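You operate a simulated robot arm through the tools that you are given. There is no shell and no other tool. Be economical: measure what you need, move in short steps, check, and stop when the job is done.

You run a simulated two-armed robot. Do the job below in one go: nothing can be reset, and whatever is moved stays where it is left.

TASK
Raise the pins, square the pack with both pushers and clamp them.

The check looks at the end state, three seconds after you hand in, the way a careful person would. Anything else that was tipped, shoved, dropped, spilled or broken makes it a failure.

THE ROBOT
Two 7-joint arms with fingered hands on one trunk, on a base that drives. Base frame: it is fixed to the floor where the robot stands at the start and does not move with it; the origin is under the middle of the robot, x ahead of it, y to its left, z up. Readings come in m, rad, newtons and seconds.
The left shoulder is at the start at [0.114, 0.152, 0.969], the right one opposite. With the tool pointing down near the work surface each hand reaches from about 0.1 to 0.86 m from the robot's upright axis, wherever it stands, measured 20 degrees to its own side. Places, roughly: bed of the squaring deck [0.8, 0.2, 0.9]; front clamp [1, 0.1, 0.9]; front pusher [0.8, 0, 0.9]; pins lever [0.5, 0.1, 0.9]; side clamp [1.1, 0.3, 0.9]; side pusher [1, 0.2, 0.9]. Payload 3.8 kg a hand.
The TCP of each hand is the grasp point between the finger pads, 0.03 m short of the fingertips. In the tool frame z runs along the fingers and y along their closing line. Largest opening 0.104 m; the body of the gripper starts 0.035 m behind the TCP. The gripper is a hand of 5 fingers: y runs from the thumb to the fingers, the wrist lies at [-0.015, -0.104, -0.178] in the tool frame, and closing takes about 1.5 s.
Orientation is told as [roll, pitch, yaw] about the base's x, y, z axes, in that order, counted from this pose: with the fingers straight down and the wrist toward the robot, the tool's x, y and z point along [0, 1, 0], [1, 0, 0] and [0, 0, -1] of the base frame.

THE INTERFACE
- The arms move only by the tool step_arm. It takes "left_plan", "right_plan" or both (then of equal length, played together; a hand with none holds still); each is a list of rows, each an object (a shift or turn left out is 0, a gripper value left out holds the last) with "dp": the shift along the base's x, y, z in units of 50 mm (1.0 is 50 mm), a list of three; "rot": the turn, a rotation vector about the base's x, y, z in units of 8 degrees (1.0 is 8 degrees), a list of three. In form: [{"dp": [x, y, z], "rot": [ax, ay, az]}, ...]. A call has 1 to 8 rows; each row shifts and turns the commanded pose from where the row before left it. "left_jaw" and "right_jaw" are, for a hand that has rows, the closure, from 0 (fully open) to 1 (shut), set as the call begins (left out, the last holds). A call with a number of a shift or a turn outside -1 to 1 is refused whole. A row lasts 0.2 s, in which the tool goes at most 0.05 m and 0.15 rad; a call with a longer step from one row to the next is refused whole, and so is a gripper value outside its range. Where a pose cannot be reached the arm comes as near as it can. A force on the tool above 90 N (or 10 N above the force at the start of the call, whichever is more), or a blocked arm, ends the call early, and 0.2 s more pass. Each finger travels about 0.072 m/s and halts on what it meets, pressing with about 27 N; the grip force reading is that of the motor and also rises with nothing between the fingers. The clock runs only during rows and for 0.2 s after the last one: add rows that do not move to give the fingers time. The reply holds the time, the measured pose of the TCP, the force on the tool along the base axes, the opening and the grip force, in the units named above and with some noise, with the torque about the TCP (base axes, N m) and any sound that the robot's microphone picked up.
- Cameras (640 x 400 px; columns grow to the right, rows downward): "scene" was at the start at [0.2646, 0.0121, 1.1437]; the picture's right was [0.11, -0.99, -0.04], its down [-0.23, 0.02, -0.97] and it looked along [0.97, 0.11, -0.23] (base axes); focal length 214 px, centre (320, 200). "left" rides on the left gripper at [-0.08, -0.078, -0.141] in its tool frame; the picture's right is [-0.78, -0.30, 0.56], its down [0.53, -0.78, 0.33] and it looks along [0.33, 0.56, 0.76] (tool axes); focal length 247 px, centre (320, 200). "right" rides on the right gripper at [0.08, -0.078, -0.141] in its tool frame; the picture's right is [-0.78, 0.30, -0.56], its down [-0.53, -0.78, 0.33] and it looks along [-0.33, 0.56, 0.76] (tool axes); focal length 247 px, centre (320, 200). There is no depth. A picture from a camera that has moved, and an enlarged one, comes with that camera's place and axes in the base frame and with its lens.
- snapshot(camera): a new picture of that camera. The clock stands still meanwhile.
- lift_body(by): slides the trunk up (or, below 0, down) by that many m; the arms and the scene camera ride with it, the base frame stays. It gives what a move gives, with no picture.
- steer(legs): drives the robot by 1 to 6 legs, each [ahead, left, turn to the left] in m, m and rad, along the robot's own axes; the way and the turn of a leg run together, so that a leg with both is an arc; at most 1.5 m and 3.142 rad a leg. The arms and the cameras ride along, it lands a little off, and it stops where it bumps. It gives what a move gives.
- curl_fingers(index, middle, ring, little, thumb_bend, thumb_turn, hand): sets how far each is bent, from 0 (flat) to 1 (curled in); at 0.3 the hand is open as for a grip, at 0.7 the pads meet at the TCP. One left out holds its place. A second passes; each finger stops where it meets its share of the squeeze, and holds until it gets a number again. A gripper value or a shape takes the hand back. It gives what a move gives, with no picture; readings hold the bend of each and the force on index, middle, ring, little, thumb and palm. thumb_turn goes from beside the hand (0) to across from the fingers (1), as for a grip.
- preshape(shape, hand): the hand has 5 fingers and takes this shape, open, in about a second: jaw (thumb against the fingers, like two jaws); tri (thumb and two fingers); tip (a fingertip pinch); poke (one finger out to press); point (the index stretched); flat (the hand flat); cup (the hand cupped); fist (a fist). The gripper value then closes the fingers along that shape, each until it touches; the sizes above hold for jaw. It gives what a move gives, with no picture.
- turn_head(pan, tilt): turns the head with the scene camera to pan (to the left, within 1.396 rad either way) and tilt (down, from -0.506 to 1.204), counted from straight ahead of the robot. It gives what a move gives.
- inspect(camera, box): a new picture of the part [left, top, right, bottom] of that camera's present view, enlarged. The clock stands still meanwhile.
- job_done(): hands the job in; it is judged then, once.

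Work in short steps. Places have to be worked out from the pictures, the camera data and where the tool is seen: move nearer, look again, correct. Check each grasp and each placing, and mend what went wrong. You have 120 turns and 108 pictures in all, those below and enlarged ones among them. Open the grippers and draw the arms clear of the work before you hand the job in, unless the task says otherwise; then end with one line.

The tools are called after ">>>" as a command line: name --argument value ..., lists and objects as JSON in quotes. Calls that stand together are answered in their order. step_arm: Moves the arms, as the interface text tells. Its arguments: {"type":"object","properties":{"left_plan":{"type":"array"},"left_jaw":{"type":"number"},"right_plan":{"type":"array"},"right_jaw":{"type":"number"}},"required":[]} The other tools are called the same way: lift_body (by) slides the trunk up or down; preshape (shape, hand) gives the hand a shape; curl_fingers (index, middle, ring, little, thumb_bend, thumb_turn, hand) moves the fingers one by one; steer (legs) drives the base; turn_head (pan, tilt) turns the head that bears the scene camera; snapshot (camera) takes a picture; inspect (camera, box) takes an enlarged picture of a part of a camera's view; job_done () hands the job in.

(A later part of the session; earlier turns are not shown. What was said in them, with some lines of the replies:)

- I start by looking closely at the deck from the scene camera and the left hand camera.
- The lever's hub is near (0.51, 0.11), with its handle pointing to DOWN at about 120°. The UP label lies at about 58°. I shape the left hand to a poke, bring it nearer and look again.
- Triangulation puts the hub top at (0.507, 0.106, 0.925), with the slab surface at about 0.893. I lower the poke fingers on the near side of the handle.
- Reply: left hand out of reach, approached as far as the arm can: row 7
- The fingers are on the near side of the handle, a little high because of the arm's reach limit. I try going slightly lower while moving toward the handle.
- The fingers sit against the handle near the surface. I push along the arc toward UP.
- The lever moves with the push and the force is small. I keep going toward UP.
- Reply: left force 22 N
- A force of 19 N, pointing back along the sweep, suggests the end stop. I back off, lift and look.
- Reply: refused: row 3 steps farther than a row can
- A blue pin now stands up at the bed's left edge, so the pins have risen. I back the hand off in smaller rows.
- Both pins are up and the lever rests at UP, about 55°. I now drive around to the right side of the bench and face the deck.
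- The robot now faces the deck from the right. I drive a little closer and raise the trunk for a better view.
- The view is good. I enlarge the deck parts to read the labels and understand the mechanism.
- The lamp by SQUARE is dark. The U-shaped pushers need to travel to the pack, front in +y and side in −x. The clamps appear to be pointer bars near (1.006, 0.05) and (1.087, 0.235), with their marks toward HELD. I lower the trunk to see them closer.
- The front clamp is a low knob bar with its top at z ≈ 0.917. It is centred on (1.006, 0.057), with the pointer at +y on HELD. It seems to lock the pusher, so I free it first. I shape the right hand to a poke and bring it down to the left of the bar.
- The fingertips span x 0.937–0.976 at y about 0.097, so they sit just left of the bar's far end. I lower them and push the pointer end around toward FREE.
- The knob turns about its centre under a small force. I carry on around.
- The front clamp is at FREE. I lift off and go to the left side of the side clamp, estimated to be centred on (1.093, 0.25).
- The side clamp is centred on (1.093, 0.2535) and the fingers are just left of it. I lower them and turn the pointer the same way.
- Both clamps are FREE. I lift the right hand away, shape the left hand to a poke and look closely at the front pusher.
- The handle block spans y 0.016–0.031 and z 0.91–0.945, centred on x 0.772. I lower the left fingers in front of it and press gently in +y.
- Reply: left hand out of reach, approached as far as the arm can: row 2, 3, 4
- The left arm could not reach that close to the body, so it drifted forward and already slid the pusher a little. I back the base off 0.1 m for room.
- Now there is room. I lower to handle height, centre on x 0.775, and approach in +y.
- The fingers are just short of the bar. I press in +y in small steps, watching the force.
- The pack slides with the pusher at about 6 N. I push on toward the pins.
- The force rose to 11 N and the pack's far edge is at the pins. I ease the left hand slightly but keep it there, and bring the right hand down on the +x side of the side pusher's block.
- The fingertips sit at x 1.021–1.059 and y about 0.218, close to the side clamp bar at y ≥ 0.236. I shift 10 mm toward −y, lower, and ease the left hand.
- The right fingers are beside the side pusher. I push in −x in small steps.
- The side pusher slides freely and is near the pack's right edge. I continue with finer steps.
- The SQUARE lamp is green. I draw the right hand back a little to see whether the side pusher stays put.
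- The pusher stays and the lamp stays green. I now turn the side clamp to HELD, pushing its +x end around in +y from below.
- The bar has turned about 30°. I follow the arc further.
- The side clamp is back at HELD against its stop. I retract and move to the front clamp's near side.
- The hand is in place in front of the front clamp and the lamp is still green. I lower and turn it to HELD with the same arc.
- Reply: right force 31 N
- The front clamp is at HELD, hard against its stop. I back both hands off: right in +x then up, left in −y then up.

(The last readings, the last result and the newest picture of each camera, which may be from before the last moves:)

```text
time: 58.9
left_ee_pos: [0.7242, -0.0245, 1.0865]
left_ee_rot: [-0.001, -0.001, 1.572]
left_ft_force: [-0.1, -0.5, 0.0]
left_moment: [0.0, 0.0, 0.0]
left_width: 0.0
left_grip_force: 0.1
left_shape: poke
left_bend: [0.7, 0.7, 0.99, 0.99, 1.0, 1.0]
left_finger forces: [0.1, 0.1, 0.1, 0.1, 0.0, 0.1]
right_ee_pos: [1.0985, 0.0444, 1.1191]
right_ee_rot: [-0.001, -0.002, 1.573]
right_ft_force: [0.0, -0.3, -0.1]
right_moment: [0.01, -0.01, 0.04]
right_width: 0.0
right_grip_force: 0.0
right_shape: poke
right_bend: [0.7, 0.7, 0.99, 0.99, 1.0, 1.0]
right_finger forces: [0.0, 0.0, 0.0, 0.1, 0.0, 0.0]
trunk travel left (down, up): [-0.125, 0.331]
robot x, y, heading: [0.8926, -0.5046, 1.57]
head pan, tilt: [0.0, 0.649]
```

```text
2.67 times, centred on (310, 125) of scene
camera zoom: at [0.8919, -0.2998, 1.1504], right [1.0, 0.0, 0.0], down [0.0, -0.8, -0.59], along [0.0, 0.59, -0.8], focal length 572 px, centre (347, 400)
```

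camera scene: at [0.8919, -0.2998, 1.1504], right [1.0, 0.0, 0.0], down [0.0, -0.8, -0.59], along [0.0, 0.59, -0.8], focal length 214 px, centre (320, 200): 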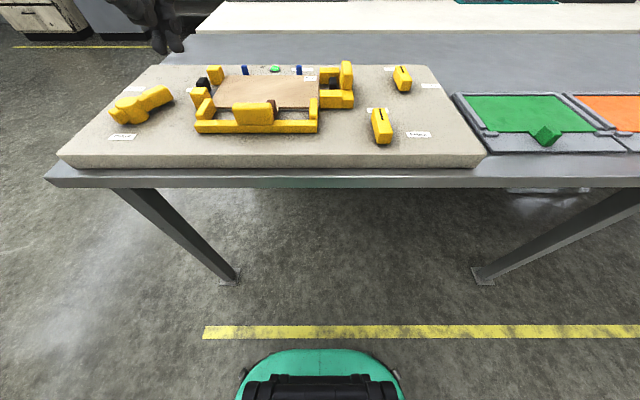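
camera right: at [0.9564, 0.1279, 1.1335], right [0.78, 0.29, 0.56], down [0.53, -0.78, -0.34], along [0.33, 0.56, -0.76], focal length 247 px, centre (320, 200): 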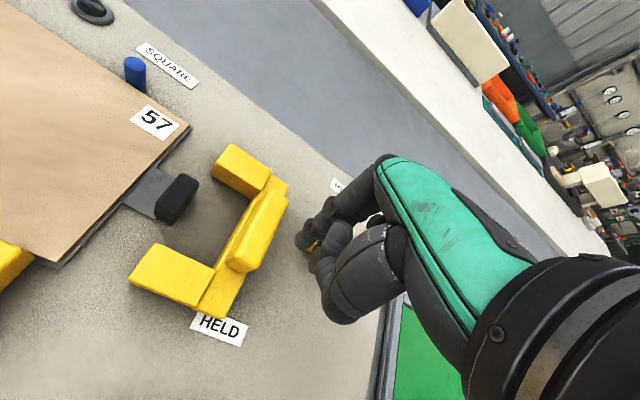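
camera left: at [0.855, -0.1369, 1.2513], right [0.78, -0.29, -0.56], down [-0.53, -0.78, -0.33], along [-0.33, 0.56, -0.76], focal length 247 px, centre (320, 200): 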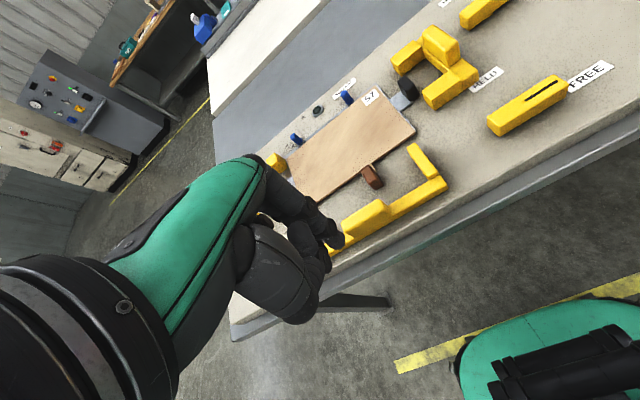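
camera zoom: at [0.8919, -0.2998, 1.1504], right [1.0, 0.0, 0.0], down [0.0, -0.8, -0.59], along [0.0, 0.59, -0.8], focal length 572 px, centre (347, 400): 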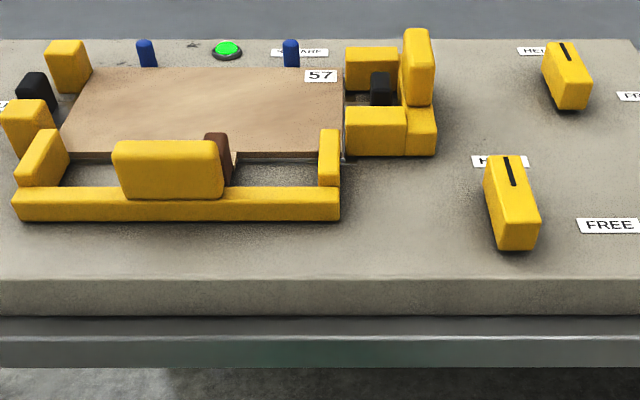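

The lamp is green with nothing touching the deck: pins up, lever at UP, and both clamps at HELD. I open both hands and back the base away, then take a last look.

>>> steer --legs '[[-0.2, 0, 0]]'

>>> preshape --hand "left" --shape "jaw"

>>> preshape --hand "right" --shape "jaw"

>>> inspect --camera "scene" --box '[100, 10, 460, 160]'

```text
time: 60.5
left_ee_pos: [0.7267, -0.2225, 1.0842]
left_ee_rot: [0.0, 0.001, 1.567]
left_ft_force: [0.0, 0.1, 0.0]
left_moment: [-0.01, 0.02, 0.0]
left_width: 0.0
left_grip_force: 0.1
left_shape: poke
left_bend: [0.7, 0.7, 0.99, 0.99, 1.0, 1.0]
left_finger forces: [0.0, 0.1, 0.0, 0.1, 0.0, 0.0]
right_ee_pos: [1.1014, -0.1549, 1.1172]
right_ee_rot: [0.0, 0.001, 1.568]
right_ft_force: [0.1, -0.5, 0.8]
right_moment: [0.01, 0.01, -0.01]
right_width: 0.0
right_grip_force: 0.0
right_shape: poke
right_bend: [0.7, 0.7, 0.99, 0.99, 1.0, 1.0]
right_finger forces: [0.0, 0.0, 0.0, 0.1, 0.0, 0.0]
trunk travel left (down, up): [-0.125, 0.331]
robot x, y, heading: [0.8909, -0.7084, 1.565]
head pan, tilt: [0.0, 0.649]
```

```text
time: 61.4
left_ee_pos: [0.7272, -0.2217, 1.0839]
left_ee_rot: [0.0, 0.0, 1.567]
left_ft_force: [0.2, -0.7, 0.6]
left_moment: [0.01, -0.03, 0.02]
left_width: 0.1041
left_grip_force: 0.0
left_shape: jaw
left_bend: [0.3, 0.3, 0.3, 0.3, 0.3, 0.98]
left_finger forces: [0.0, 0.1, 0.0, 0.1, 0.0, 0.0]
right_ee_pos: [1.1004, -0.1523, 1.1181]
right_ee_rot: [0.001, 0.0, 1.569]
right_ft_force: [-0.4, 1.0, -0.6]
right_moment: [0.03, -0.01, 0.03]
right_width: 0.0004
right_grip_force: 0.1
right_shape: poke
right_bend: [0.7, 0.7, 0.99, 0.99, 1.0, 1.0]
right_finger forces: [0.0, 0.1, 0.0, 0.0, 0.1, 0.0]
trunk travel left (down, up): [-0.125, 0.331]
robot x, y, heading: [0.8925, -0.7059, 1.564]
head pan, tilt: [0.0, 0.649]
```

```text
time: 62.3
left_ee_pos: [0.7261, -0.2233, 1.0858]
left_ee_rot: [0.0, 0.002, 1.568]
left_ft_force: [-0.2, 0.1, 0.4]
left_moment: [0.03, -0.02, -0.01]
left_width: 0.1037
left_grip_force: 0.2
left_shape: jaw
left_bend: [0.3, 0.3, 0.3, 0.3, 0.3, 0.98]
left_finger forces: [0.0, 0.0, 0.0, 0.1, 0.1, 0.0]
right_ee_pos: [1.1004, -0.1531, 1.1171]
right_ee_rot: [0.001, 0.002, 1.566]
right_ft_force: [-0.3, 0.2, 0.1]
right_moment: [0.02, -0.01, -0.03]
right_width: 0.1038
right_grip_force: 0.1
right_shape: jaw
right_bend: [0.3, 0.3, 0.3, 0.3, 0.3, 0.98]
right_finger forces: [0.0, 0.0, 0.1, 0.0, 0.0, 0.0]
trunk travel left (down, up): [-0.125, 0.331]
robot x, y, heading: [0.8893, -0.7067, 1.571]
head pan, tilt: [0.0, 0.649]
```

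```text
1.78 times, centred on (280, 85) of scene
camera zoom: at [0.8925, -0.4982, 1.15], right [1.0, 0.0, 0.0], down [0.0, -0.81, -0.59], along [0.0, 0.59, -0.81], focal length 381 px, centre (391, 404)
```

zoom: 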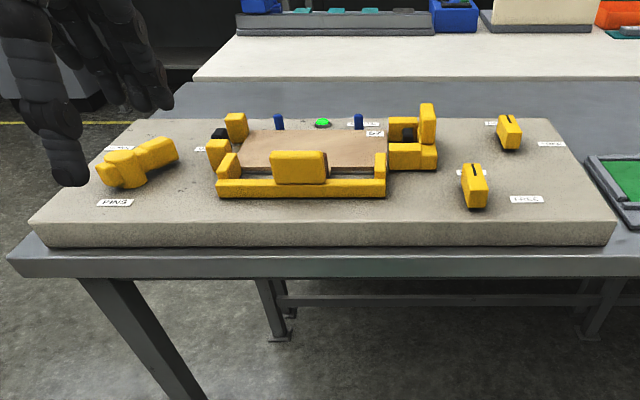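

Everything holds with both hands open and clear of the deck, and the lamp is still green, so I hand in.

>>> job_done

```text
The job is handed in.
```

The pins are up, both pushers have squared the pack (the SQUARE lamp is green), both clamps are at HELD, and the arms are open and clear of the work.
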